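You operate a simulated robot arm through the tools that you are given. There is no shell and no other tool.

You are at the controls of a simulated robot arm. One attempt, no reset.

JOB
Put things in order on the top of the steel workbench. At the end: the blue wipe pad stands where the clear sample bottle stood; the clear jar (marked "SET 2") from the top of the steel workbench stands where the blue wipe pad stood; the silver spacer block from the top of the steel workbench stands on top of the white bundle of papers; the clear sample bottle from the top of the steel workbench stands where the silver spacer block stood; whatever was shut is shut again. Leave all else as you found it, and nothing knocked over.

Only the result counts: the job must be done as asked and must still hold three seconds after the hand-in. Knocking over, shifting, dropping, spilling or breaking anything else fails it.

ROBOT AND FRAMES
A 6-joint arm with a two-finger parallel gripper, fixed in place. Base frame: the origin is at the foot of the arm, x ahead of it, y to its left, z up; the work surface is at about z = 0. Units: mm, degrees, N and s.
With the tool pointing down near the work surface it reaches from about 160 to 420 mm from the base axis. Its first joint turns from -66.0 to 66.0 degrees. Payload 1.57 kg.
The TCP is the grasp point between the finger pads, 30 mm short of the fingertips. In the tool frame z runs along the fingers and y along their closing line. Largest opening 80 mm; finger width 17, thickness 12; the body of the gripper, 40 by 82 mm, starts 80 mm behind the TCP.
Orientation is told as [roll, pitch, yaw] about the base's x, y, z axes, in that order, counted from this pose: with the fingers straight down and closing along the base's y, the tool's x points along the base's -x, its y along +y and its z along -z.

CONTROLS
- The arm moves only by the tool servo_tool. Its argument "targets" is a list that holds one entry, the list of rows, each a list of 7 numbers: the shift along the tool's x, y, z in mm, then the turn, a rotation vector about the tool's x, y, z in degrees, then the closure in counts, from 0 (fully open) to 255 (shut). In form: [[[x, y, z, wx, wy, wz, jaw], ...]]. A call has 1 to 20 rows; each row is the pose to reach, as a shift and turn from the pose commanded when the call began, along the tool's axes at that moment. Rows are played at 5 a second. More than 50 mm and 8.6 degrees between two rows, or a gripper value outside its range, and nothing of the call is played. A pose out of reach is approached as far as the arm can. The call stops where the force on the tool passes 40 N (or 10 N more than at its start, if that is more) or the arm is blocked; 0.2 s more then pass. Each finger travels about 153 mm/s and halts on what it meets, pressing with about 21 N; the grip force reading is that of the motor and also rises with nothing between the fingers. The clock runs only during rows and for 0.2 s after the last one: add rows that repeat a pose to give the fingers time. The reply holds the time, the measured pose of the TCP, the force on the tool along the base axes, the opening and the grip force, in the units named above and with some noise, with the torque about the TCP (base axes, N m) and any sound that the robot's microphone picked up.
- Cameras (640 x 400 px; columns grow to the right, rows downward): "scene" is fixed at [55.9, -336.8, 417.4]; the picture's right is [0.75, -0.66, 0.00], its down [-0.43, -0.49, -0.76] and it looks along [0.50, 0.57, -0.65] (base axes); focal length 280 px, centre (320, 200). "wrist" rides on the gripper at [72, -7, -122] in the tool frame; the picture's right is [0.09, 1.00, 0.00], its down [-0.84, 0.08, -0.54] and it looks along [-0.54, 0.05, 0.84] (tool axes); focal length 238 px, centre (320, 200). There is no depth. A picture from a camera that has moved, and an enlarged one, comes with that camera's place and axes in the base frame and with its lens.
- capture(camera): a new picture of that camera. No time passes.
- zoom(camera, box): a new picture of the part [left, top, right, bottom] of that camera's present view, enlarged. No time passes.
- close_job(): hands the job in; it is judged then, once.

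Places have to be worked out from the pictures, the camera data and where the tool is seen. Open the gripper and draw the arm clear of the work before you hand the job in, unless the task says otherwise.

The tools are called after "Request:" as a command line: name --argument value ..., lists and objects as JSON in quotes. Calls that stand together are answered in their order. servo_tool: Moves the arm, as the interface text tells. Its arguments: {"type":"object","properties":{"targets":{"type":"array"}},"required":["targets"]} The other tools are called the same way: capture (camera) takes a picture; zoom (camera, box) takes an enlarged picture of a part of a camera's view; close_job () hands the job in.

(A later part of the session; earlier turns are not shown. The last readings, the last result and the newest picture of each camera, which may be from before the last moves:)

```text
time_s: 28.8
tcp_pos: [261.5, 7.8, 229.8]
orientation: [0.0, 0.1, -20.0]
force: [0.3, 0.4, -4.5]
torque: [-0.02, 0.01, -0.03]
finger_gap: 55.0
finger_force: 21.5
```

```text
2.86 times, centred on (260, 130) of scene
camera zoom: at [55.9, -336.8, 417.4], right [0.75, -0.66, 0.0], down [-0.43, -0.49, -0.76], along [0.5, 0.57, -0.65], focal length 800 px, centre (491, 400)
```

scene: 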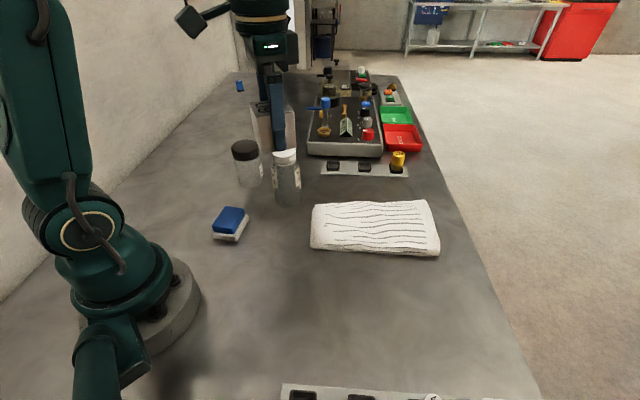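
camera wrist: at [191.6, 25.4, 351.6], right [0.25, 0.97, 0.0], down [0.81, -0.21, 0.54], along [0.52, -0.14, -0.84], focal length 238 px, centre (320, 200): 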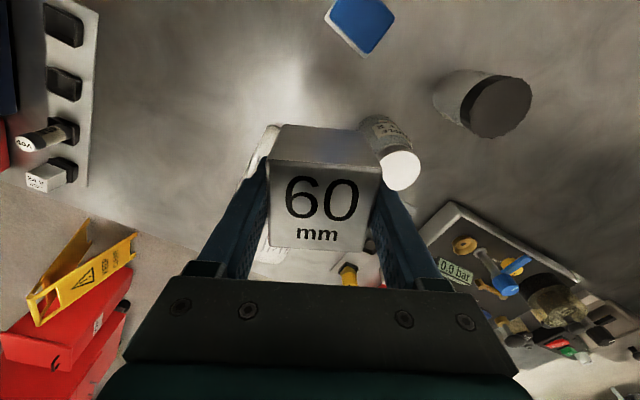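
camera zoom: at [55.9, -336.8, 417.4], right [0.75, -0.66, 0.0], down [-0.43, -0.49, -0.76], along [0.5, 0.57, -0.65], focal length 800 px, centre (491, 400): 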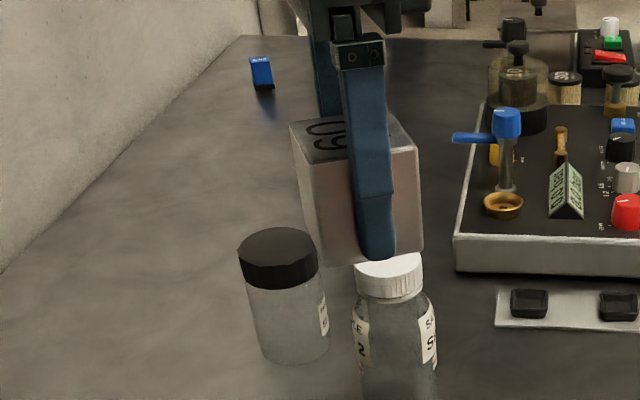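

The block is upright in the hand (within about 2°), with its base about 37 mm below the grip point. The contact behaviour fits a surface whose broad flat part is farther along the bundle, around (400,-118), so I'll carry the block there at z=140 and check the arm's reach.

Request:
servo_tool --targets '[[[-5, -2, 3, 0, 0, 0.7, 255], [-16, -6.5, 8, 0, 0, 2, 255], [-32, -13, 17, 0, 0, 4, 255], [-51, -21, 27, 0, 0, 6.5, 255], [-71, -29, 37, 0, 0, 9, 255], [-91, -37, 47, 0, 0, 11.6, 255], [-111, -45.5, 58, 0, 0, 14.1, 255], [-130, -53, 68, 0, 0, 16.5, 255], [-147, -60, 77, 0, 0, 18.7, 255], [-161, -66, 84, 0, 0, 20.5, 255], [-170, -69.5, 88.5, 0, 0, 21.6, 255], [-173.2, -70.8, 90, 0, 0, 22, 255], [-173.2, -70.8, 90, 0, 0, 22, 255]]]'

Request:
capture --camera "wrist"

Request:
capture --camera "scene"

```text
time_s: 31.6
tcp_pos: [382.1, -114.3, 132.1]
orientation: [0.1, 0.0, -42.1]
force: [0.8, 0.6, -5.8]
torque: [0.02, -0.04, 0.0]
finger_gap: 55.0
finger_force: 21.4
out of reach, approached as far as the arm can: row 10, 11, 12, 13
```

```text
taken
camera wrist: at [325.3, -72.0, 254.2], right [0.6, 0.8, 0.0], down [0.67, -0.5, 0.54], along [0.43, -0.32, -0.84], focal length 238 px, centre (320, 200)
```

wrist: 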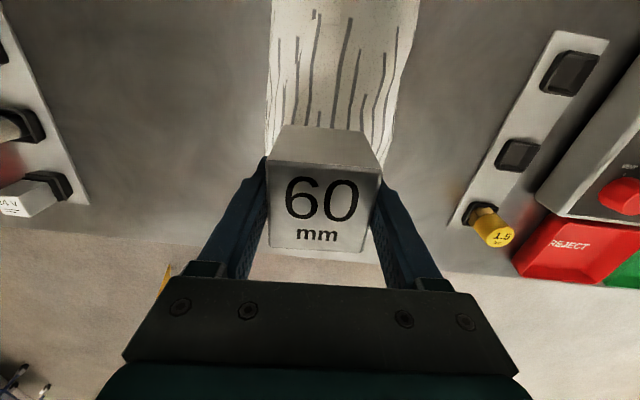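

```text
taken
```

scene: 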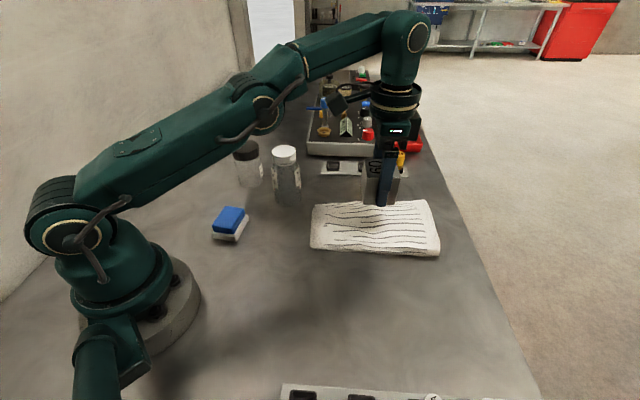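

At this height the reach stops near r≈399, and it should extend lower down. I'll descend 30 mm straight and see where the arm ends up.

Request:
servo_tool --targets '[[[0, 0, 6, 0, 0, 0, 255], [0, 0, 14, 0, 0, 0, 255], [0, 0, 22, 0, 0, 0, 255], [0, 0, 28, 0, 0, 0, 255], [0, 0, 30, 0, 0, 0, 255], [0, 0, 30, 0, 0, 0, 255]]]'

```text
time_s: 33.0
tcp_pos: [384.0, -112.3, 104.1]
orientation: [0.1, 0.0, -42.0]
force: [-0.4, 0.2, -5.1]
torque: [0.0, 0.01, 0.01]
finger_gap: 54.9
finger_force: 21.0
```

It tracks from the clamped pose, now at (384,-112,104). I'll go down 12 mm more while moving outward toward (397,-118).

Request:
servo_tool --targets '[[[0, 0, 4, 0, 0, 0, 255], [0, 0, 9, 0, 0, 0, 255], [0, 0, 12, 0, 0, 0, 255], [-4, 1.4, 12, 0, 0, 0, 255], [-8, 2.8, 12, 0, 0, 0, 255], [-11, 3.8, 12, 0, 0, 0, 255], [-13.3, 4.6, 12, 0, 0, 0, 255], [-13.3, 4.6, 12, 0, 0, 0, 255]]]'

Request:
capture --camera "wrist"

Request:
zoom --camera "scene" --box '[300, 160, 450, 270]'

```text
time_s: 34.8
tcp_pos: [394.2, -120.5, 89.6]
orientation: [-0.1, -0.1, -41.9]
force: [-0.6, -0.7, -5.5]
torque: [0.0, 0.01, -0.05]
finger_gap: 54.8
finger_force: 20.7
```

```text
taken
camera wrist: at [336.4, -77.1, 211.8], right [0.6, 0.8, 0.0], down [0.67, -0.5, 0.54], along [0.43, -0.32, -0.84], focal length 238 px, centre (320, 200)
```

wrist: 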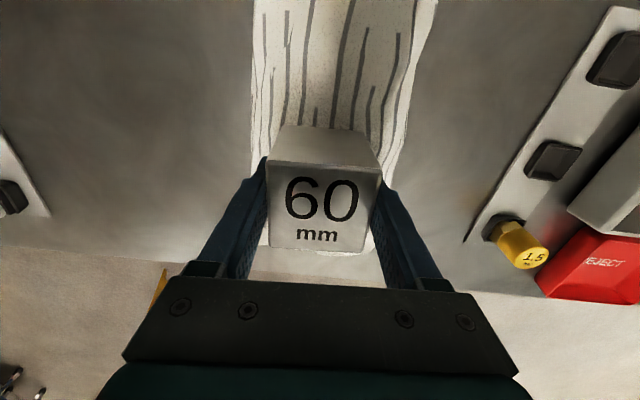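

```text
3.64 times, centred on (375, 215) of scene
camera zoom: at [55.9, -336.8, 417.4], right [0.75, -0.66, 0.0], down [-0.43, -0.49, -0.76], along [0.5, 0.57, -0.65], focal length 1018 px, centre (120, 146)
```

zoom: 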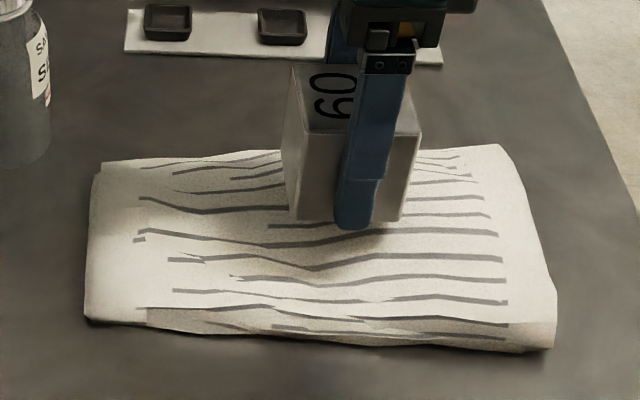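

The TCP is at about (394.5,-120), and I'd like the block a little farther onto the flat part. I'll try shifting outward to about (404,-119) at this height.

Request:
servo_tool --targets '[[[-1.5, 2, 1, 0, 0, 0, 255], [-3, 4, 2, 0, 0, 0, 255], [-4.6, 6, 3, 0, 0, 0, 255], [-6.2, 7.7, 4, 0, 0, 0, 255], [-6.2, 7.7, 4, 0, 0, 0, 255], [-6.2, 7.7, 4, 0, 0, 0, 255]]]'

```text
time_s: 36.2
tcp_pos: [398.0, -114.8, 83.5]
orientation: [0.0, -0.1, -41.9]
force: [0.3, 0.1, -5.0]
torque: [-0.01, 0.02, 0.0]
finger_gap: 55.1
finger_force: 21.1
out of reach, approached as far as the arm can: row 2, 3, 4, 5, 6
```

The arm is at its limit with the block over (398,-115), base about 46 mm up. I'll lower in small steps and watch for contact.

Request:
servo_tool --targets '[[[0, 0, 0.8, 0, 0, 0, 255], [0, 0, 1.6, 0, 0, 0, 255], [0, 0, 1.6, 0, 0, 0, 255]]]'

```text
time_s: 37.0
tcp_pos: [397.3, -115.5, 82.8]
orientation: [0.0, 0.0, -42.0]
force: [-0.8, -0.5, -4.6]
torque: [0.0, 0.01, 0.02]
finger_gap: 54.9
finger_force: 21.2
```

Force is still -4.6 N, so there is no contact yet. I'll go down another 1.6 mm.

Request:
servo_tool --targets '[[[0, 0, 0.8, 0, 0, 0, 255], [0, 0, 1.6, 0, 0, 0, 255], [0, 0, 1.6, 0, 0, 0, 255]]]'

```text
time_s: 37.8
tcp_pos: [397.3, -116.2, 80.6]
orientation: [0.0, -0.1, -42.1]
force: [0.0, -0.1, -4.7]
torque: [-0.01, -0.01, 0.03]
finger_gap: 54.8
finger_force: 21.1
```

Still free at about z=80.6, with the block's base near 43.5 mm. I'll continue with 1 mm more.

Request:
servo_tool --targets '[[[0, 0, 0.5, 0, 0, 0, 255], [0, 0, 1, 0, 0, 0, 255], [0, 0, 1, 0, 0, 0, 255]]]'

```text
time_s: 38.6
tcp_pos: [397.2, -117.6, 80.5]
orientation: [-0.1, 0.0, -42.0]
force: [0.3, -1.2, -5.0]
torque: [0.03, -0.01, 0.01]
finger_gap: 55.0
finger_force: 21.3
```

No contact yet, so I'll lower one more millimetre.

Request:
servo_tool --targets '[[[0, 0, 0.5, 0, 0, 0, 255], [0, 0, 1, 0, 0, 0, 255], [0, 0, 1, 0, 0, 0, 255]]]'

```text
time_s: 39.4
tcp_pos: [397.6, -116.7, 79.0]
orientation: [-0.1, 0.0, -42.0]
force: [-0.3, -0.7, -5.4]
torque: [0.01, -0.02, 0.01]
finger_gap: 55.0
finger_force: 21.2
```

Still hanging free at about z=79. Another millimetre down.

Request:
servo_tool --targets '[[[0, 0, 0.5, 0, 0, 0, 255], [0, 0, 1, 0, 0, 0, 255], [0, 0, 1, 0, 0, 0, 255]]]'

Request:
zoom --camera "scene" --box '[340, 170, 430, 250]'

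```text
time_s: 40.2
tcp_pos: [397.0, -116.4, 77.6]
orientation: [0.1, 0.0, -42.0]
force: [-0.1, -0.1, -5.0]
torque: [0.04, 0.03, 0.0]
finger_gap: 55.0
finger_force: 20.9
```

```text
5.00 times, centred on (385, 210) of scene
camera zoom: at [55.9, -336.8, 417.4], right [0.75, -0.66, 0.0], down [-0.43, -0.49, -0.76], along [0.5, 0.57, -0.65], focal length 1399 px, centre (-5, 150)
```

zoom: 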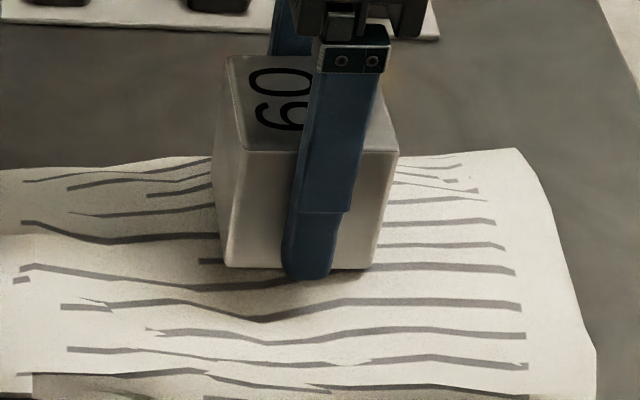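

The base is now about 40.5 mm up and close to touching. I'll continue another millimetre.

Request:
servo_tool --targets '[[[0, 0, 0.5, 0, 0, 0, 255], [0, 0, 1, 0, 0, 0, 255], [0, 0, 1, 0, 0, 0, 255]]]'

```text
time_s: 41.0
tcp_pos: [397.8, -116.3, 77.2]
orientation: [0.0, 0.0, -42.1]
force: [-2.8, -0.5, 5.8]
torque: [0.02, 0.1, 0.0]
finger_gap: 55.0
finger_force: 21.1
```

Contact: the force rose by about 11 N, and after allowing for the sideways force its resultant is close to the block's centre. I'll ease off slightly and open just a few millimetres to see whether the block stays upright by itself.

Request:
servo_tool --targets '[[[0, 0, -0.3, 0, 0, 0, 255], [0, 0, -0.3, 0, 0, 0, 90], [0, 0, -0.3, 0, 0, 0, 82], [0, 0, -0.3, 0, 0, 0, 78], [0, 0, -0.3, 0, 0, 0, 74], [0, 0, -0.3, 0, 0, 0, 70], [0, 0, -0.3, 0, 0, 0, 70]]]'

Request:
zoom --camera "wrist" --box '[220, 100, 440, 300]'

Request:
zoom --camera "scene" --box '[340, 170, 430, 250]'

```text
time_s: 42.6
tcp_pos: [396.6, -116.5, 78.4]
orientation: [0.0, 0.0, -42.0]
force: [-0.6, -0.2, -0.6]
torque: [-0.01, -0.03, -0.01]
finger_gap: 58.2
finger_force: 0.0
```

```text
2.00 times, centred on (330, 200) of wrist
camera zoom: at [338.9, -73.6, 200.0], right [0.6, 0.8, 0.0], down [0.67, -0.5, 0.54], along [0.44, -0.32, -0.84], focal length 477 px, centre (300, 200)
```

zoom: 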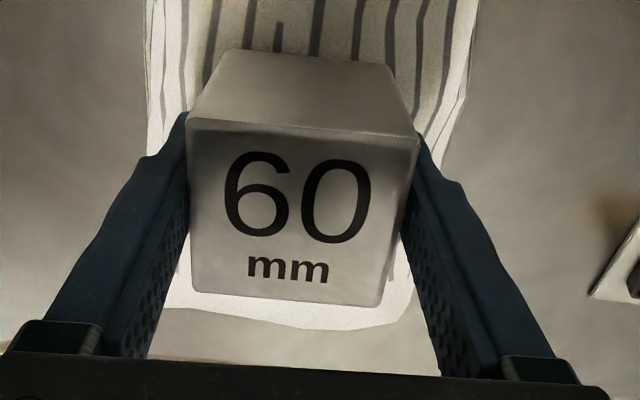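

```text
5.00 times, centred on (385, 210) of scene
camera zoom: at [55.9, -336.8, 417.4], right [0.75, -0.66, 0.0], down [-0.43, -0.49, -0.76], along [0.5, 0.57, -0.65], focal length 1399 px, centre (-5, 150)
```

zoom: 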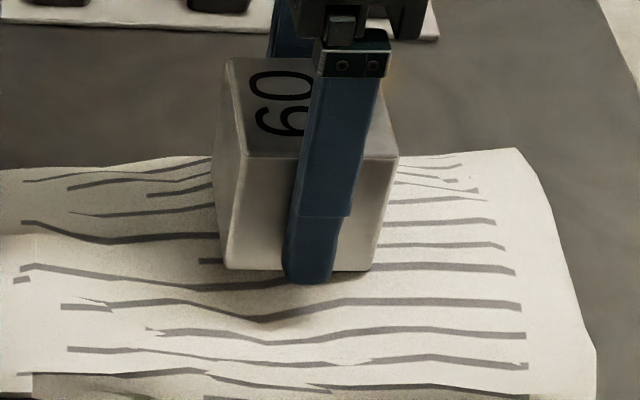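

The block stayed almost upright with the fingers 3 mm looser. I'll open a few millimetres more and compare.

Request:
servo_tool --targets '[[[0, 0, 0, 0, 0, 0, 66], [0, 0, 0, 0, 0, 0, 62], [0, 0, 0, 0, 0, 0, 58], [0, 0, 0, 0, 0, 0, 58], [0, 0, 0, 0, 0, 0, 58]]]'

Request:
zoom --camera "wrist" --box '[220, 100, 440, 300]'

Request:
zoom --camera "scene" --box '[340, 170, 430, 250]'

```text
time_s: 43.8
tcp_pos: [397.2, -116.2, 77.5]
orientation: [0.0, 0.1, -42.0]
force: [-0.6, -0.7, 0.3]
torque: [0.0, 0.0, 0.0]
finger_gap: 62.1
finger_force: 0.5
```

```text
2.00 times, centred on (330, 200) of wrist
camera zoom: at [338.9, -73.6, 200.0], right [0.6, 0.8, 0.0], down [0.67, -0.5, 0.54], along [0.44, -0.32, -0.84], focal length 477 px, centre (300, 200)
```

zoom: 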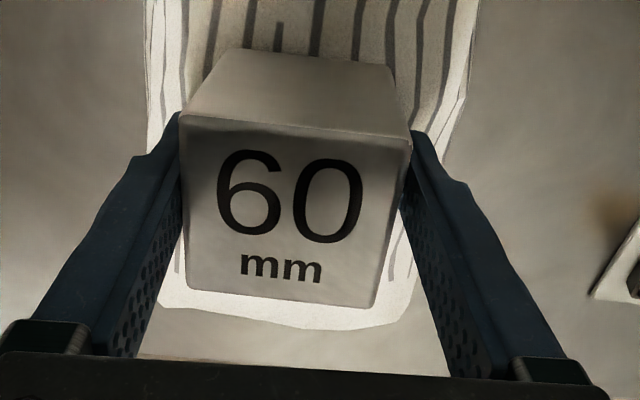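

```text
5.00 times, centred on (385, 210) of scene
camera zoom: at [55.9, -336.8, 417.4], right [0.75, -0.66, 0.0], down [-0.43, -0.49, -0.76], along [0.5, 0.57, -0.65], focal length 1399 px, centre (-5, 150)
```

zoom: 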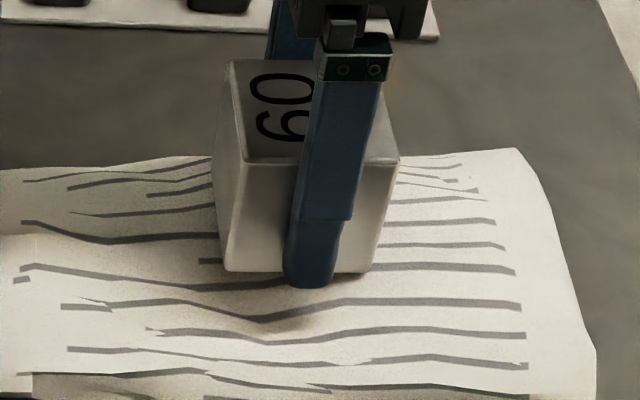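

The block follows the near finger, so it still leans when let go here, and the flat part lies about 20 mm farther out than a vertical tool can reach. I'll regrip and lift the block, set it on open bench, and take it again with the tool pitched about 12°. The block stays upright that way and the reach grows.

Request:
servo_tool --targets '[[[0, 0, 0, 0, 0, 0, 64], [0, 0, 0, 0, 0, 0, 70], [0, 0, 0, 0, 0, 0, 76], [0, 0, 0, 0, 0, 0, 84], [0, 0, 0, 0, 0, 0, 255], [0, 0, 0, 0, 0, 0, 255], [0, 0, 0, 0, 0, 0, 255], [0.5, 0, -2, 0, 0, 0, 255], [2, 0, -6, 0, 0, 0, 255], [6, 0, -13, 0, 0, 0, 255], [12, 0, -22, 0, 0, 0, 255], [20, 0, -33, 0, 0, 0, 255], [27, 0, -44, 0, 0, 0, 255], [30, 0, -50, 0, 0, 0, 255], [30, 0, -50, 0, 0, 0, 255]]]'

Request:
capture --camera "wrist"

```text
time_s: 47.0
tcp_pos: [374.7, -95.5, 127.9]
orientation: [0.0, 0.0, -41.9]
force: [-0.2, -0.1, -5.3]
torque: [0.0, 0.0, 0.03]
finger_gap: 54.5
finger_force: 20.9
```

```text
taken
camera wrist: at [316.7, -52.8, 250.4], right [0.6, 0.8, 0.0], down [0.67, -0.5, 0.54], along [0.43, -0.32, -0.84], focal length 238 px, centre (320, 200)
```

wrist: 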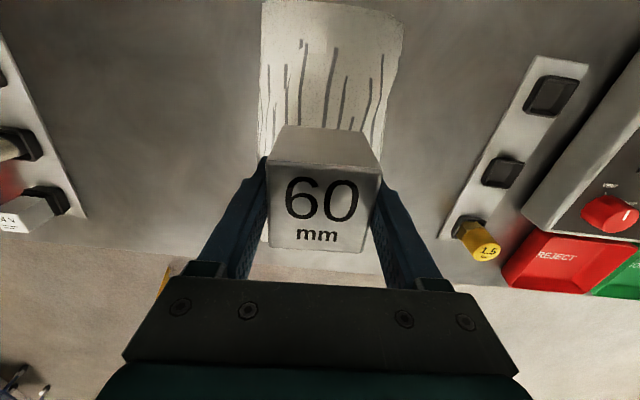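

The block is held and lifted. I'll carry it to open bench at about (240,-170), lowering partway there.

Request:
servo_tool --targets '[[[2, -6, 0, 0, 0, 0, 255], [7, -20, 0, 0, 0, 0, 255], [14, -41, 0, 0, 0, 0, 255], [22, -63, 0, 0, 0, 0, 255], [30, -86, 0, 0, 0, 0, 255], [37.5, -108, 0, 0, 0, 0, 255], [44, -127, 0, 0, 0, 0, 255], [48.5, -140, 0, 0, 0, 0, 255], [50.3, -145.5, 4, 0, 0, 0, 255], [50.3, -145.5, 16, 0, 0, 0, 255], [50.3, -145.5, 32, 0, 0, 0, 255], [50.3, -145.5, 48, 0, 0, 0, 255], [50.3, -145.5, 62, 0, 0, 0, 255], [50.3, -145.5, 70, 0, 0, 0, 255], [50.3, -145.5, 70, 0, 0, 0, 255]]]'

Request:
capture --camera "scene"

```text
time_s: 50.2
tcp_pos: [239.7, -171.1, 57.3]
orientation: [0.0, 0.0, -42.0]
force: [0.4, -0.7, -4.7]
torque: [0.01, 0.02, -0.01]
finger_gap: 55.1
finger_force: 21.2
```

```text
taken
```

scene: 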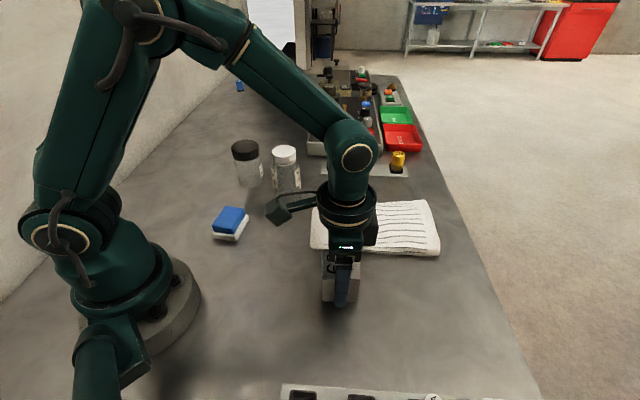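

The block's base is about 20 mm above the bench. I'll lower to contact, slowly at the end.

Request:
servo_tool --targets '[[[0, 0, 6, 0, 0, 0, 255], [0, 0, 12, 0, 0, 0, 255], [0, 0, 16, 0, 0, 0, 255], [0, 0, 18, 0, 0, 0, 255], [0, 0, 19, 0, 0, 0, 255], [0, 0, 19, 0, 0, 0, 255]]]'

```text
time_s: 51.6
tcp_pos: [240.4, -171.0, 38.6]
orientation: [0.1, 0.0, -42.1]
force: [-0.1, 0.0, -4.6]
torque: [0.0, 0.0, -0.01]
finger_gap: 54.8
finger_force: 21.0
```

No contact yet at z≈38.6. I'll lower up to 2.5 mm more in half-millimetre rows.

Request:
servo_tool --targets '[[[0, 0, 0.5, 0, 0, 0, 255], [0, 0, 1, 0, 0, 0, 255], [0, 0, 1.5, 0, 0, 0, 255], [0, 0, 2, 0, 0, 0, 255], [0, 0, 2, 0, 0, 0, 255]]]'

```text
time_s: 52.8
tcp_pos: [238.7, -169.4, 37.2]
orientation: [0.0, 0.0, -42.0]
force: [-0.4, 0.3, -4.6]
torque: [-0.02, 0.01, 0.0]
finger_gap: 54.9
finger_force: 21.5
```

Still free, so I'll lower another 2 mm.

Request:
servo_tool --targets '[[[0, 0, 0.5, 0, 0, 0, 255], [0, 0, 1, 0, 0, 0, 255], [0, 0, 1.5, 0, 0, 0, 255], [0, 0, 2, 0, 0, 0, 255], [0, 0, 2, 0, 0, 0, 255]]]'

```text
time_s: 54.0
tcp_pos: [239.8, -170.7, 36.6]
orientation: [0.0, -0.1, -41.9]
force: [-1.4, 0.0, 6.6]
torque: [-0.02, 0.44, 0.01]
finger_gap: 54.7
finger_force: 20.8
```

Contact now, first at one corner, so the block had picked up a small tilt in the grip. Releasing on the flat bench will square it up, so I'll open the fingers fully here.

Request:
servo_tool --targets '[[[0, 0, 0, 0, 0, 0, 90], [0, 0, 0, 0, 0, 0, 76], [0, 0, 0, 0, 0, 0, 66], [0, 0, 0, 0, 0, 0, 50], [0, 0, 0, 0, 0, 0, 30], [0, 0, 0, 0, 0, 0, 0], [0, 0, 0, 0, 0, 0, 0]]]'

Request:
zoom --camera "wrist" --box '[220, 100, 440, 300]'

Request:
capture --camera "scene"

```text
time_s: 55.6
tcp_pos: [239.0, -170.8, 35.1]
orientation: [-0.1, 0.1, -42.0]
force: [0.0, -0.3, 0.2]
torque: [0.0, 0.04, -0.04]
finger_gap: 79.8
finger_force: 0.0
```

```text
2.00 times, centred on (330, 200) of wrist
camera zoom: at [181.7, -127.9, 157.8], right [0.6, 0.8, 0.0], down [0.67, -0.5, 0.54], along [0.44, -0.32, -0.84], focal length 477 px, centre (300, 200)
```

zoom: 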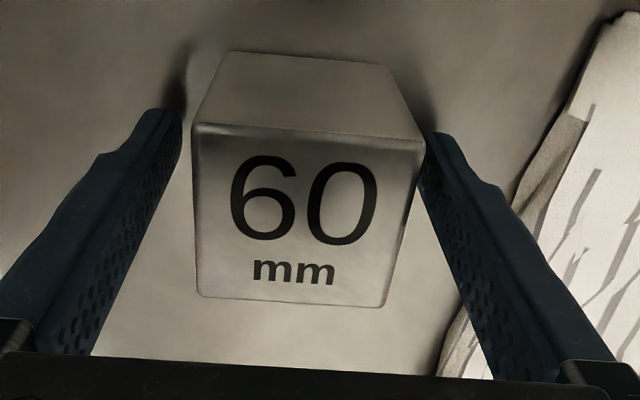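

```text
taken
```

scene: 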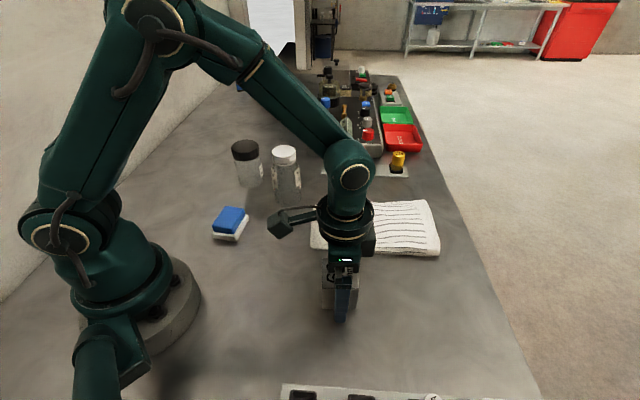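

The block stands flat and free on the bench. I'll raise the grip point to about z=46 and pitch the tool 12° about its closing axis so the fingers point outward.

Request:
servo_tool --targets '[[[0, 0, -4, 0, 0, 0, 0], [0, 0, -8, 0, -2, 0, 0], [0, 0, -11, 0, -4, 0, 0], [0, 0, -11, 0, -7, 0, 0], [0, 0, -11, 0, -10, 0, 0], [0, 0, -11, 0, -12, 0, 0], [0, 0, -11, 0, -12, 0, 0], [0, 0, -11, 0, -12, 0, 0]]]'

Request:
capture --camera "wrist"

Request:
zoom --camera "scene" --box '[250, 180, 450, 340]'

```text
time_s: 57.4
tcp_pos: [240.8, -171.0, 45.7]
orientation: [0.1, -12.0, -42.0]
force: [0.1, -0.3, 0.0]
torque: [0.04, 0.0, 0.02]
finger_gap: 80.0
finger_force: 0.1
```

```text
taken
camera wrist: at [164.5, -111.2, 150.3], right [0.6, 0.8, -0.02], down [0.58, -0.42, 0.7], along [0.56, -0.43, -0.71], focal length 238 px, centre (320, 200)
```

wrist: 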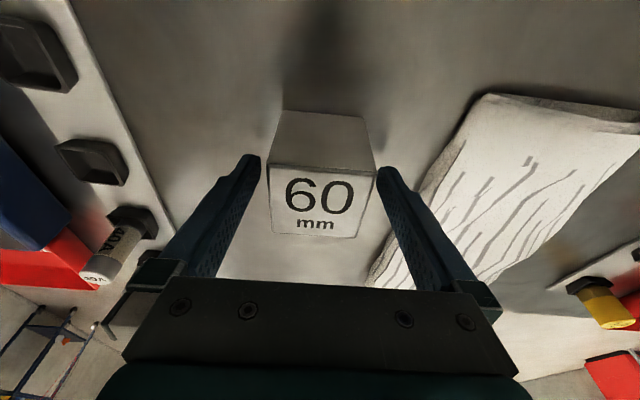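

```text
2.50 times, centred on (350, 260) of scene
camera zoom: at [55.9, -336.8, 417.4], right [0.75, -0.66, 0.0], down [-0.43, -0.49, -0.76], along [0.5, 0.57, -0.65], focal length 700 px, centre (245, 50)
```

zoom: 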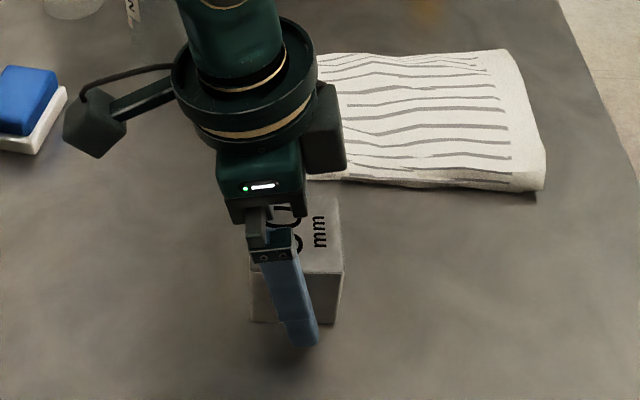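

The tool is pitched 12° with the block centred between the fingers. I'll close on it and lift gently.

Request:
servo_tool --targets '[[[0, 0, 0, 0, 0, 0, 60], [0, 0, 0, 0, 0, 0, 80], [0, 0, 0, 0, 0, 0, 255], [0, 0, 0, 0, 0, 0, 255], [0, 0, 0, 0, 0, 0, 255], [-0.4, 0, -2, 0, 0, 0, 255], [-1.5, 0, -7, 0, 0, 0, 255], [-3.3, 0, -15.6, 0, 0, 0, 255], [-5.4, 0, -25.4, 0, 0, 0, 255], [-7.9, 0, -37.2, 0, 0, 0, 255], [-10.4, 0, -48.9, 0, 0, 0, 255], [-13, 0, -60.6, 0, 0, 0, 255], [-14.6, 0, -68.5, 0, 0, 0, 255], [-14.6, 0, -68.5, 0, 0, 0, 255]]]'

Request:
capture --camera "wrist"

```text
time_s: 60.4
tcp_pos: [240.0, -170.3, 116.7]
orientation: [0.2, -12.0, -42.0]
force: [0.5, -0.5, -4.8]
torque: [-0.01, 0.03, 0.02]
finger_gap: 55.0
finger_force: 20.8
```

```text
taken
camera wrist: at [164.1, -112.5, 221.1], right [0.6, 0.8, -0.02], down [0.58, -0.42, 0.7], along [0.56, -0.43, -0.71], focal length 238 px, centre (320, 200)
```

wrist: 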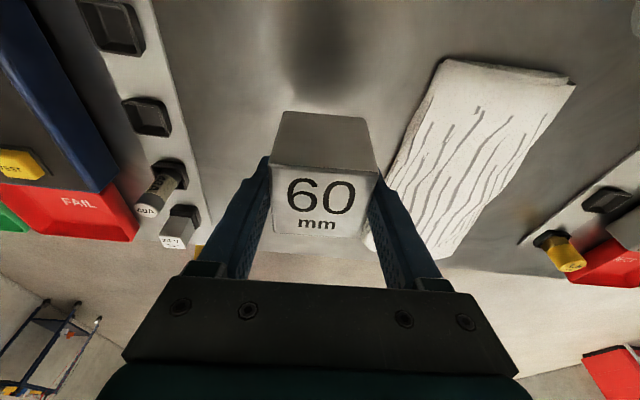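

The block is held upright by the pitched tool. I'll carry it to above (414,-132) at the same height.

Request:
servo_tool --targets '[[[-3, 4.4, 0.6, 0, 0, 0, 255], [-10.1, 14.5, 2.2, 0, 0, 0, 255], [-20.3, 29, 4.3, 0, 0, 0, 255], [-32.4, 46.4, 6.9, 0, 0, 0, 255], [-44.6, 63.8, 9.5, 0, 0, 0, 255], [-56.7, 81.2, 12, 0, 0, 0, 255], [-68.9, 98.6, 14.6, 0, 0, 0, 255], [-81, 116, 17.2, 0, 0, 0, 255], [-91.2, 130.5, 19.4, 0, 0, 0, 255], [-98.3, 140.7, 20.9, 0, 0, 0, 255], [-101.3, 145, 21.5, 0, 0, 0, 255], [-101.3, 145, 21.5, 0, 0, 0, 255]]]'

Request:
capture --camera "wrist"

Request:
zoom --camera "scene" --box '[300, 150, 460, 270]'

```text
time_s: 63.0
tcp_pos: [416.1, -130.5, 114.5]
orientation: [0.0, -12.0, -41.9]
force: [-0.2, 1.1, -5.4]
torque: [0.03, 0.01, 0.02]
finger_gap: 55.0
finger_force: 21.3
```

```text
taken
camera wrist: at [339.5, -72.3, 219.8], right [0.6, 0.8, -0.02], down [0.58, -0.42, 0.7], along [0.56, -0.43, -0.71], focal length 238 px, centre (320, 200)
```

wrist: 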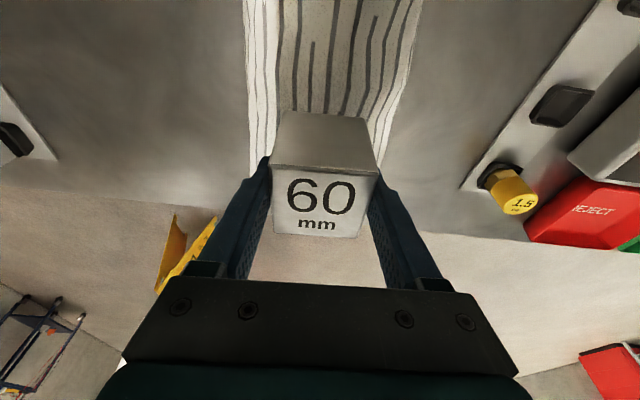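

```text
3.33 times, centred on (380, 210) of scene
camera zoom: at [55.9, -336.8, 417.4], right [0.75, -0.66, 0.0], down [-0.43, -0.49, -0.76], along [0.5, 0.57, -0.65], focal length 933 px, centre (120, 167)
```

zoom: 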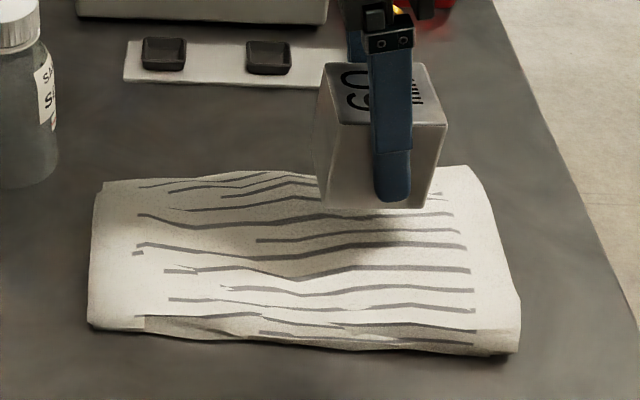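

The block is over the intended flat part at (415,-131), base about 70 mm up. I'll lower 22 mm vertically.

Request:
servo_tool --targets '[[[0.8, 0, 3.9, 0, 0, 0, 255], [2.1, 0, 9.8, 0, 0, 0, 255], [3.3, 0, 15.6, 0, 0, 0, 255], [4.2, 0, 19.6, 0, 0, 0, 255], [4.6, 0, 21.5, 0, 0, 0, 255], [4.6, 0, 21.5, 0, 0, 0, 255]]]'

```text
time_s: 64.4
tcp_pos: [414.6, -132.8, 95.4]
orientation: [0.0, -12.0, -42.0]
force: [0.3, -0.2, -5.1]
torque: [-0.03, 0.02, -0.01]
finger_gap: 55.0
finger_force: 21.1
```

The base is around 48 mm up and free. I'll go down in small steps, 2 mm now.

Request:
servo_tool --targets '[[[0.2, 0, 1, 0, 0, 0, 255], [0.4, 0, 2, 0, 0, 0, 255], [0.4, 0, 2, 0, 0, 0, 255]]]'

```text
time_s: 65.2
tcp_pos: [412.3, -131.7, 93.7]
orientation: [0.0, -12.0, -42.0]
force: [-0.7, 0.2, -4.5]
torque: [-0.01, -0.01, -0.01]
finger_gap: 54.8
finger_force: 20.6
```

Still free, so I'll lower 2 mm more.

Request:
servo_tool --targets '[[[0.2, 0, 0.8, 0, 0, 0, 255], [0.4, 0, 1.6, 0, 0, 0, 255], [0.4, 0, 2, 0, 0, 0, 255], [0.4, 0, 2, 0, 0, 0, 255]]]'

```text
time_s: 66.2
tcp_pos: [413.1, -133.4, 89.0]
orientation: [-0.1, -11.9, -42.1]
force: [0.7, -0.7, -4.5]
torque: [0.01, 0.02, -0.01]
finger_gap: 55.3
finger_force: 20.5
```

No contact yet at about z=89–90, base near 44 mm. Next is 1 mm in half-millimetre steps.

Request:
servo_tool --targets '[[[0.1, 0, 0.5, 0, 0, 0, 255], [0.2, 0, 1, 0, 0, 0, 255], [0.2, 0, 1, 0, 0, 0, 255]]]'

```text
time_s: 67.0
tcp_pos: [414.8, -132.2, 89.2]
orientation: [0.0, -12.1, -42.1]
force: [1.0, 0.7, -3.9]
torque: [0.0, -0.03, -0.03]
finger_gap: 55.0
finger_force: 20.8
```

The reading is -3.9 N, possibly just touching. I'll go down another 0.8 mm.

Request:
servo_tool --targets '[[[0.1, 0, 0.4, 0, 0, 0, 255], [0.2, 0, 0.8, 0, 0, 0, 255], [0.2, 0, 0.8, 0, 0, 0, 255]]]'

Request:
zoom --camera "scene" --box '[340, 170, 430, 250]'

```text
time_s: 67.8
tcp_pos: [415.5, -132.9, 88.4]
orientation: [0.0, -12.0, -42.0]
force: [0.0, 0.3, -4.4]
torque: [-0.03, -0.01, -0.02]
finger_gap: 55.1
finger_force: 21.2
```

```text
5.00 times, centred on (385, 210) of scene
camera zoom: at [55.9, -336.8, 417.4], right [0.75, -0.66, 0.0], down [-0.43, -0.49, -0.76], along [0.5, 0.57, -0.65], focal length 1399 px, centre (-5, 150)
```

zoom: 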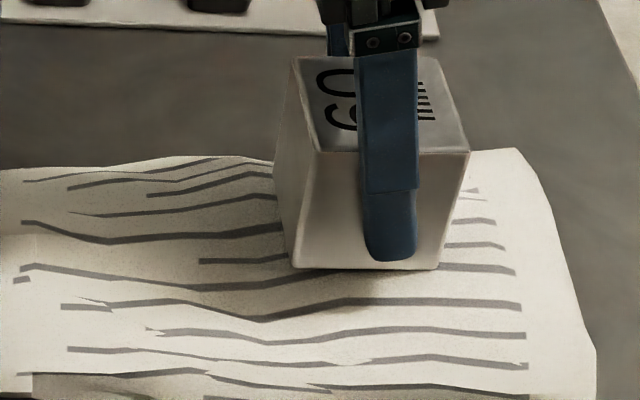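

Still free with the base near 42 mm. I'll lower 1 mm more.

Request:
servo_tool --targets '[[[0.1, 0, 0.5, 0, 0, 0, 255], [0.2, 0, 1, 0, 0, 0, 255], [0.2, 0, 1, 0, 0, 0, 255]]]'

```text
time_s: 68.6
tcp_pos: [413.9, -132.0, 88.3]
orientation: [0.1, -12.1, -42.0]
force: [0.2, -0.5, -0.5]
torque: [0.04, -0.01, 0.02]
finger_gap: 55.2
finger_force: 21.3
```

Contact has begun (the force rose about 4 N). I'll press half a millimetre more to seat it.

Request:
servo_tool --targets '[[[0.05, 0, 0.3, 0, 0, 0, 255], [0.1, 0, 0.6, 0, 0, 0, 255], [0.1, 0, 0.6, 0, 0, 0, 255]]]'

```text
time_s: 69.4
tcp_pos: [414.8, -132.8, 88.0]
orientation: [0.2, -12.3, -42.0]
force: [-0.1, -0.1, 11.9]
torque: [0.13, 0.06, 0.0]
finger_gap: 54.8
finger_force: 20.6
```

The paper now takes about 17 N, with the resultant within 8 mm of the block's centre. I'll ease off slightly and open just 3 mm to test its stability.

Request:
servo_tool --targets '[[[-0.1, 0, -0.4, 0, 0, 0, 255], [-0.1, 0, -0.4, 0, 0, 0, 90], [-0.1, 0, -0.4, 0, 0, 0, 82], [-0.1, 0, -0.4, 0, 0, 0, 78], [-0.1, 0, -0.4, 0, 0, 0, 74], [-0.1, 0, -0.4, 0, 0, 0, 70], [-0.1, 0, -0.4, 0, 0, 0, 70]]]'

Request:
zoom --camera "wrist" --box '[220, 100, 440, 300]'

Request:
zoom --camera "scene" --box '[340, 170, 430, 250]'

```text
time_s: 71.0
tcp_pos: [414.7, -132.2, 87.0]
orientation: [0.1, -12.0, -42.0]
force: [-0.5, -0.2, -0.7]
torque: [-0.01, -0.01, -0.01]
finger_gap: 58.4
finger_force: 0.7
```

```text
2.00 times, centred on (330, 200) of wrist
camera zoom: at [338.2, -73.2, 191.7], right [0.6, 0.8, -0.02], down [0.58, -0.42, 0.7], along [0.56, -0.43, -0.71], focal length 477 px, centre (300, 200)
```

zoom: 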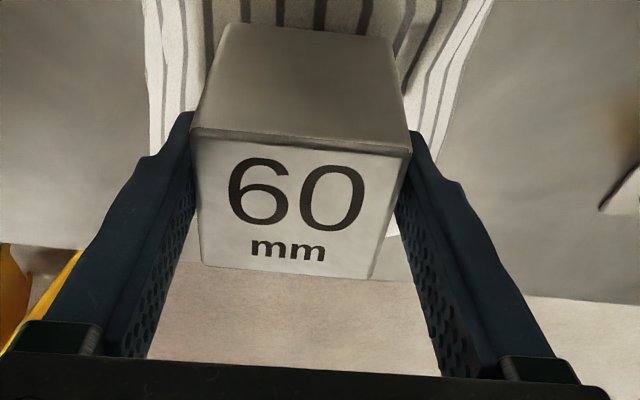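

```text
5.00 times, centred on (385, 210) of scene
camera zoom: at [55.9, -336.8, 417.4], right [0.75, -0.66, 0.0], down [-0.43, -0.49, -0.76], along [0.5, 0.57, -0.65], focal length 1399 px, centre (-5, 150)
```

zoom: 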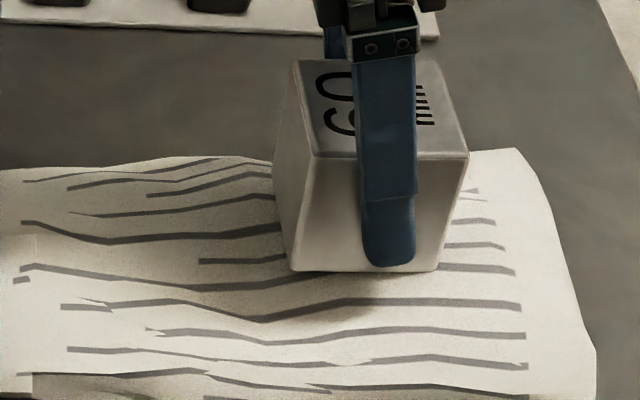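

The block sits nearly unchanged. I'll open another 4 mm and compare again.

Request:
servo_tool --targets '[[[0, 0, 0, 0, 0, 0, 66], [0, 0, 0, 0, 0, 0, 62], [0, 0, 0, 0, 0, 0, 58], [0, 0, 0, 0, 0, 0, 58], [0, 0, 0, 0, 0, 0, 58]]]'

Request:
zoom --camera "wrist" --box '[220, 100, 440, 300]'

Request:
zoom --camera "scene" --box '[340, 170, 430, 250]'

```text
time_s: 72.2
tcp_pos: [414.5, -131.7, 87.1]
orientation: [0.0, -11.9, -42.0]
force: [-0.5, -0.1, -0.5]
torque: [0.02, -0.03, 0.0]
finger_gap: 62.5
finger_force: 0.2
```

```text
2.00 times, centred on (330, 200) of wrist
camera zoom: at [338.2, -73.2, 191.7], right [0.6, 0.8, -0.02], down [0.58, -0.42, 0.7], along [0.56, -0.43, -0.71], focal length 477 px, centre (300, 200)
```

zoom: 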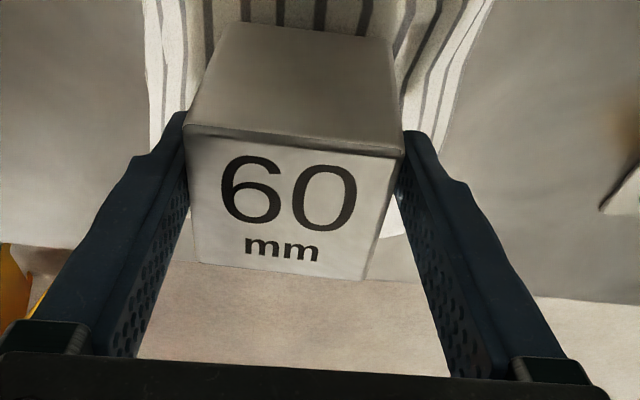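

```text
5.00 times, centred on (385, 210) of scene
camera zoom: at [55.9, -336.8, 417.4], right [0.75, -0.66, 0.0], down [-0.43, -0.49, -0.76], along [0.5, 0.57, -0.65], focal length 1399 px, centre (-5, 150)
```

zoom: 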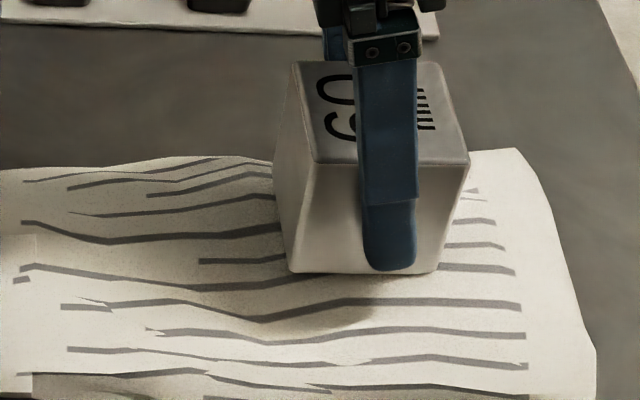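

The block is again settling toward the near finger, about 3–4° so far. The open fingers still act as a guard, so I'll open in steps and see whether it comes to rest on the paper's gentle slope.

Request:
servo_tool --targets '[[[0, 0, 0, 0, 0, 0, 54], [0, 0, 0, 0, 0, 0, 50], [0, 0, 0, 0, 0, 0, 46], [0, 0, 0, 0, 0, 0, 46], [0, 0, 0, 0, 0, 0, 46]]]'

Request:
zoom --camera "wrist" --box '[220, 100, 440, 300]'

Request:
zoom --camera "scene" --box '[340, 170, 430, 250]'

```text
time_s: 73.4
tcp_pos: [415.4, -131.7, 87.6]
orientation: [0.0, -12.0, -42.0]
force: [0.4, -0.2, 0.7]
torque: [0.0, -0.01, -0.03]
finger_gap: 66.0
finger_force: 0.1
```

```text
2.00 times, centred on (330, 200) of wrist
camera zoom: at [338.2, -73.2, 191.7], right [0.6, 0.8, -0.02], down [0.58, -0.42, 0.7], along [0.56, -0.43, -0.71], focal length 477 px, centre (300, 200)
```

zoom: 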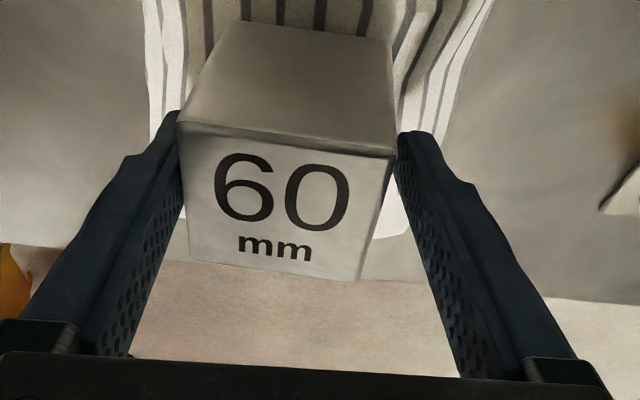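

```text
5.00 times, centred on (385, 210) of scene
camera zoom: at [55.9, -336.8, 417.4], right [0.75, -0.66, 0.0], down [-0.43, -0.49, -0.76], along [0.5, 0.57, -0.65], focal length 1399 px, centre (-5, 150)
```

zoom: 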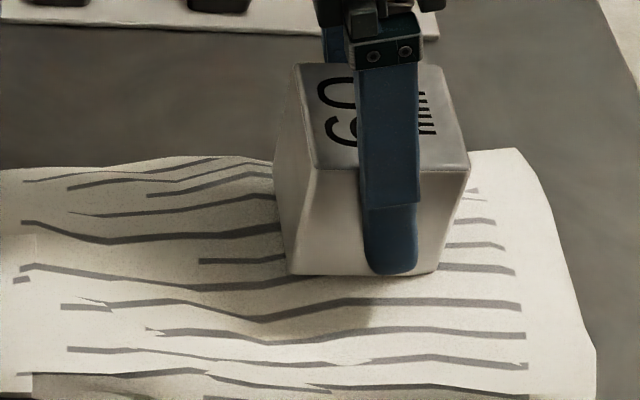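

It still follows the finger at about 5.5°. I'll open 4 mm more and look again.

Request:
servo_tool --targets '[[[0, 0, 0, 0, 0, 0, 42], [0, 0, 0, 0, 0, 0, 38], [0, 0, 0, 0, 0, 0, 33], [0, 0, 0, 0, 0, 0, 33], [0, 0, 0, 0, 0, 0, 33]]]'

Request:
zoom --camera "wrist" --box '[220, 100, 440, 300]'

Request:
zoom --camera "scene" --box '[340, 170, 430, 250]'

```text
time_s: 74.6
tcp_pos: [414.4, -132.0, 88.5]
orientation: [0.0, -12.1, -42.0]
force: [-0.7, 0.0, 1.1]
torque: [-0.01, 0.02, -0.01]
finger_gap: 69.7
finger_force: 0.1
```

```text
2.00 times, centred on (330, 200) of wrist
camera zoom: at [338.2, -73.2, 191.7], right [0.6, 0.8, -0.02], down [0.58, -0.42, 0.7], along [0.56, -0.43, -0.71], focal length 477 px, centre (300, 200)
```

zoom: 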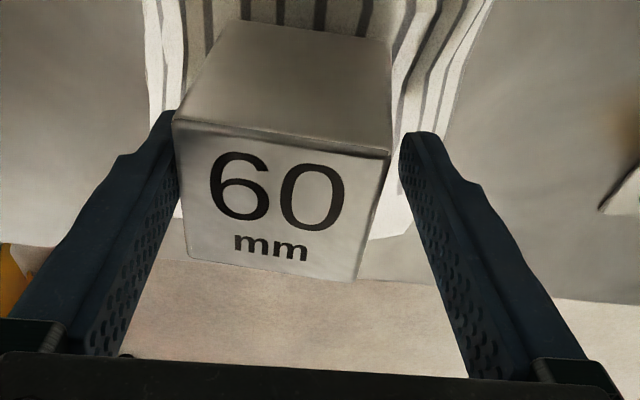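

```text
5.00 times, centred on (385, 210) of scene
camera zoom: at [55.9, -336.8, 417.4], right [0.75, -0.66, 0.0], down [-0.43, -0.49, -0.76], along [0.5, 0.57, -0.65], focal length 1399 px, centre (-5, 150)
```

zoom: 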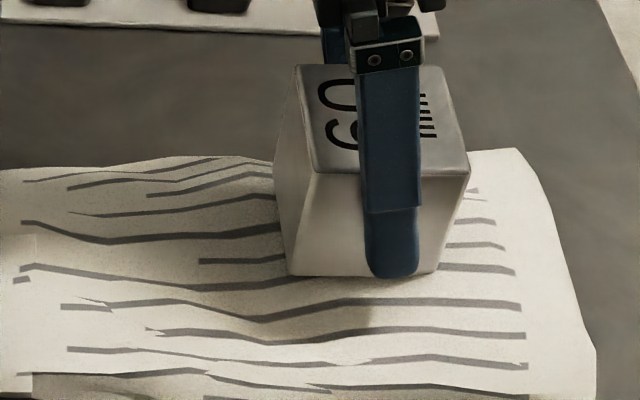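

The block moved less than the finger this time, so it may be coming to rest at about 6–7°. I'll open further to confirm.

Request:
servo_tool --targets '[[[0, 0, 0, 0, 0, 0, 28], [0, 0, 0, 0, 0, 0, 23], [0, 0, 0, 0, 0, 0, 18], [0, 0, 0, 0, 0, 0, 18], [0, 0, 0, 0, 0, 0, 18]]]'

Request:
zoom --camera "wrist" --box '[220, 100, 440, 300]'

Request:
zoom --camera "scene" --box '[340, 170, 430, 250]'

```text
time_s: 75.8
tcp_pos: [413.4, -132.2, 86.9]
orientation: [0.0, -11.9, -42.0]
force: [-0.4, 0.3, 0.8]
torque: [-0.01, -0.03, -0.02]
finger_gap: 74.6
finger_force: 0.1
```

```text
2.00 times, centred on (330, 200) of wrist
camera zoom: at [338.2, -73.2, 191.7], right [0.6, 0.8, -0.02], down [0.58, -0.42, 0.7], along [0.56, -0.43, -0.71], focal length 477 px, centre (300, 200)
```

zoom: 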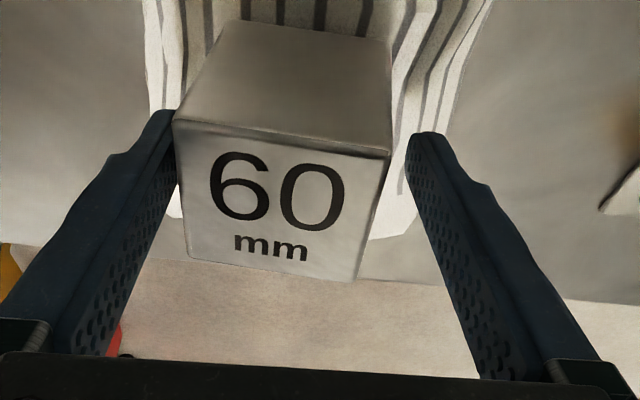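

```text
5.00 times, centred on (385, 210) of scene
camera zoom: at [55.9, -336.8, 417.4], right [0.75, -0.66, 0.0], down [-0.43, -0.49, -0.76], along [0.5, 0.57, -0.65], focal length 1399 px, centre (-5, 150)
```

zoom: 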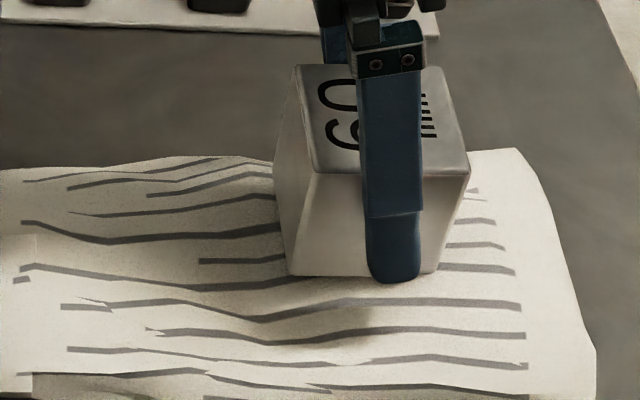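

The block didn't move this time, so it stands by itself on the paper, tilted only about 6°, with clear gaps to both fingers. I'll open fully, then withdraw upward and back along its sides.

Request:
servo_tool --targets '[[[0, 0, 0, 0, 0, 0, 9], [0, 0, 0, 0, 0, 0, 0], [0, 0, 0, 0, 0, 0, 0], [-1, 0, -4.9, 0, 0, 0, 0], [-2.5, 0, -11.7, 0, 0, 0, 0], [-0.2, 0, -20.4, 0, 0, 0, 0], [4, 0, -29.5, 0, 0, 0, 0], [10.1, 0, -38.9, 0, 0, 0, 0], [17.2, 0, -48.6, 0, 0, 0, 0], [24.4, 0, -58.4, 0, 0, 0, 0], [32.5, 0, -68.3, 0, 0, 0, 0], [41.1, 0, -76.1, 0, 0, 0, 0], [41.1, 0, -76.1, 0, 0, 0, 0]]]'

Request:
capture --camera "wrist"

Request:
capture --camera "scene"

Request:
zoom --camera "scene" --box '[300, 160, 450, 270]'

```text
time_s: 78.6
tcp_pos: [372.8, -93.0, 153.3]
orientation: [0.0, -12.0, -42.0]
force: [0.0, 0.5, 0.5]
torque: [0.01, -0.02, 0.0]
finger_gap: 79.8
finger_force: 0.1
```

```text
taken
camera wrist: at [296.2, -35.6, 257.4], right [0.6, 0.8, -0.02], down [0.58, -0.42, 0.7], along [0.56, -0.43, -0.71], focal length 238 px, centre (320, 200)
```

wrist: 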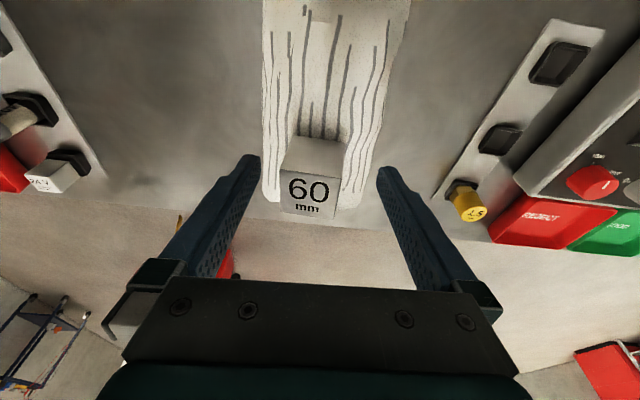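

```text
taken
```

scene: 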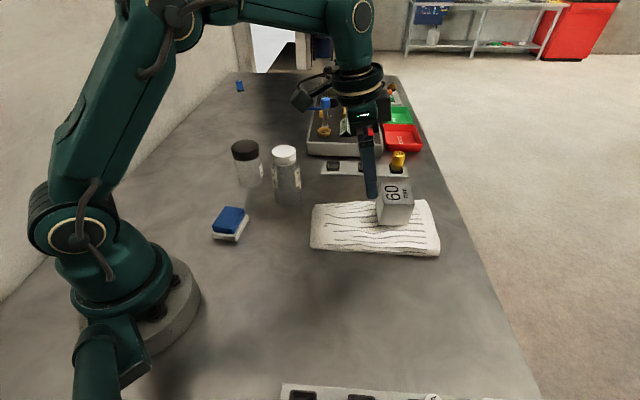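

```text
3.64 times, centred on (375, 215) of scene
camera zoom: at [55.9, -336.8, 417.4], right [0.75, -0.66, 0.0], down [-0.43, -0.49, -0.76], along [0.5, 0.57, -0.65], focal length 1018 px, centre (120, 146)
```

zoom: 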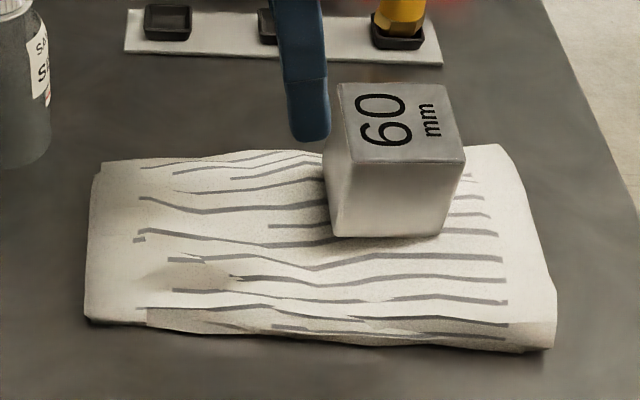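

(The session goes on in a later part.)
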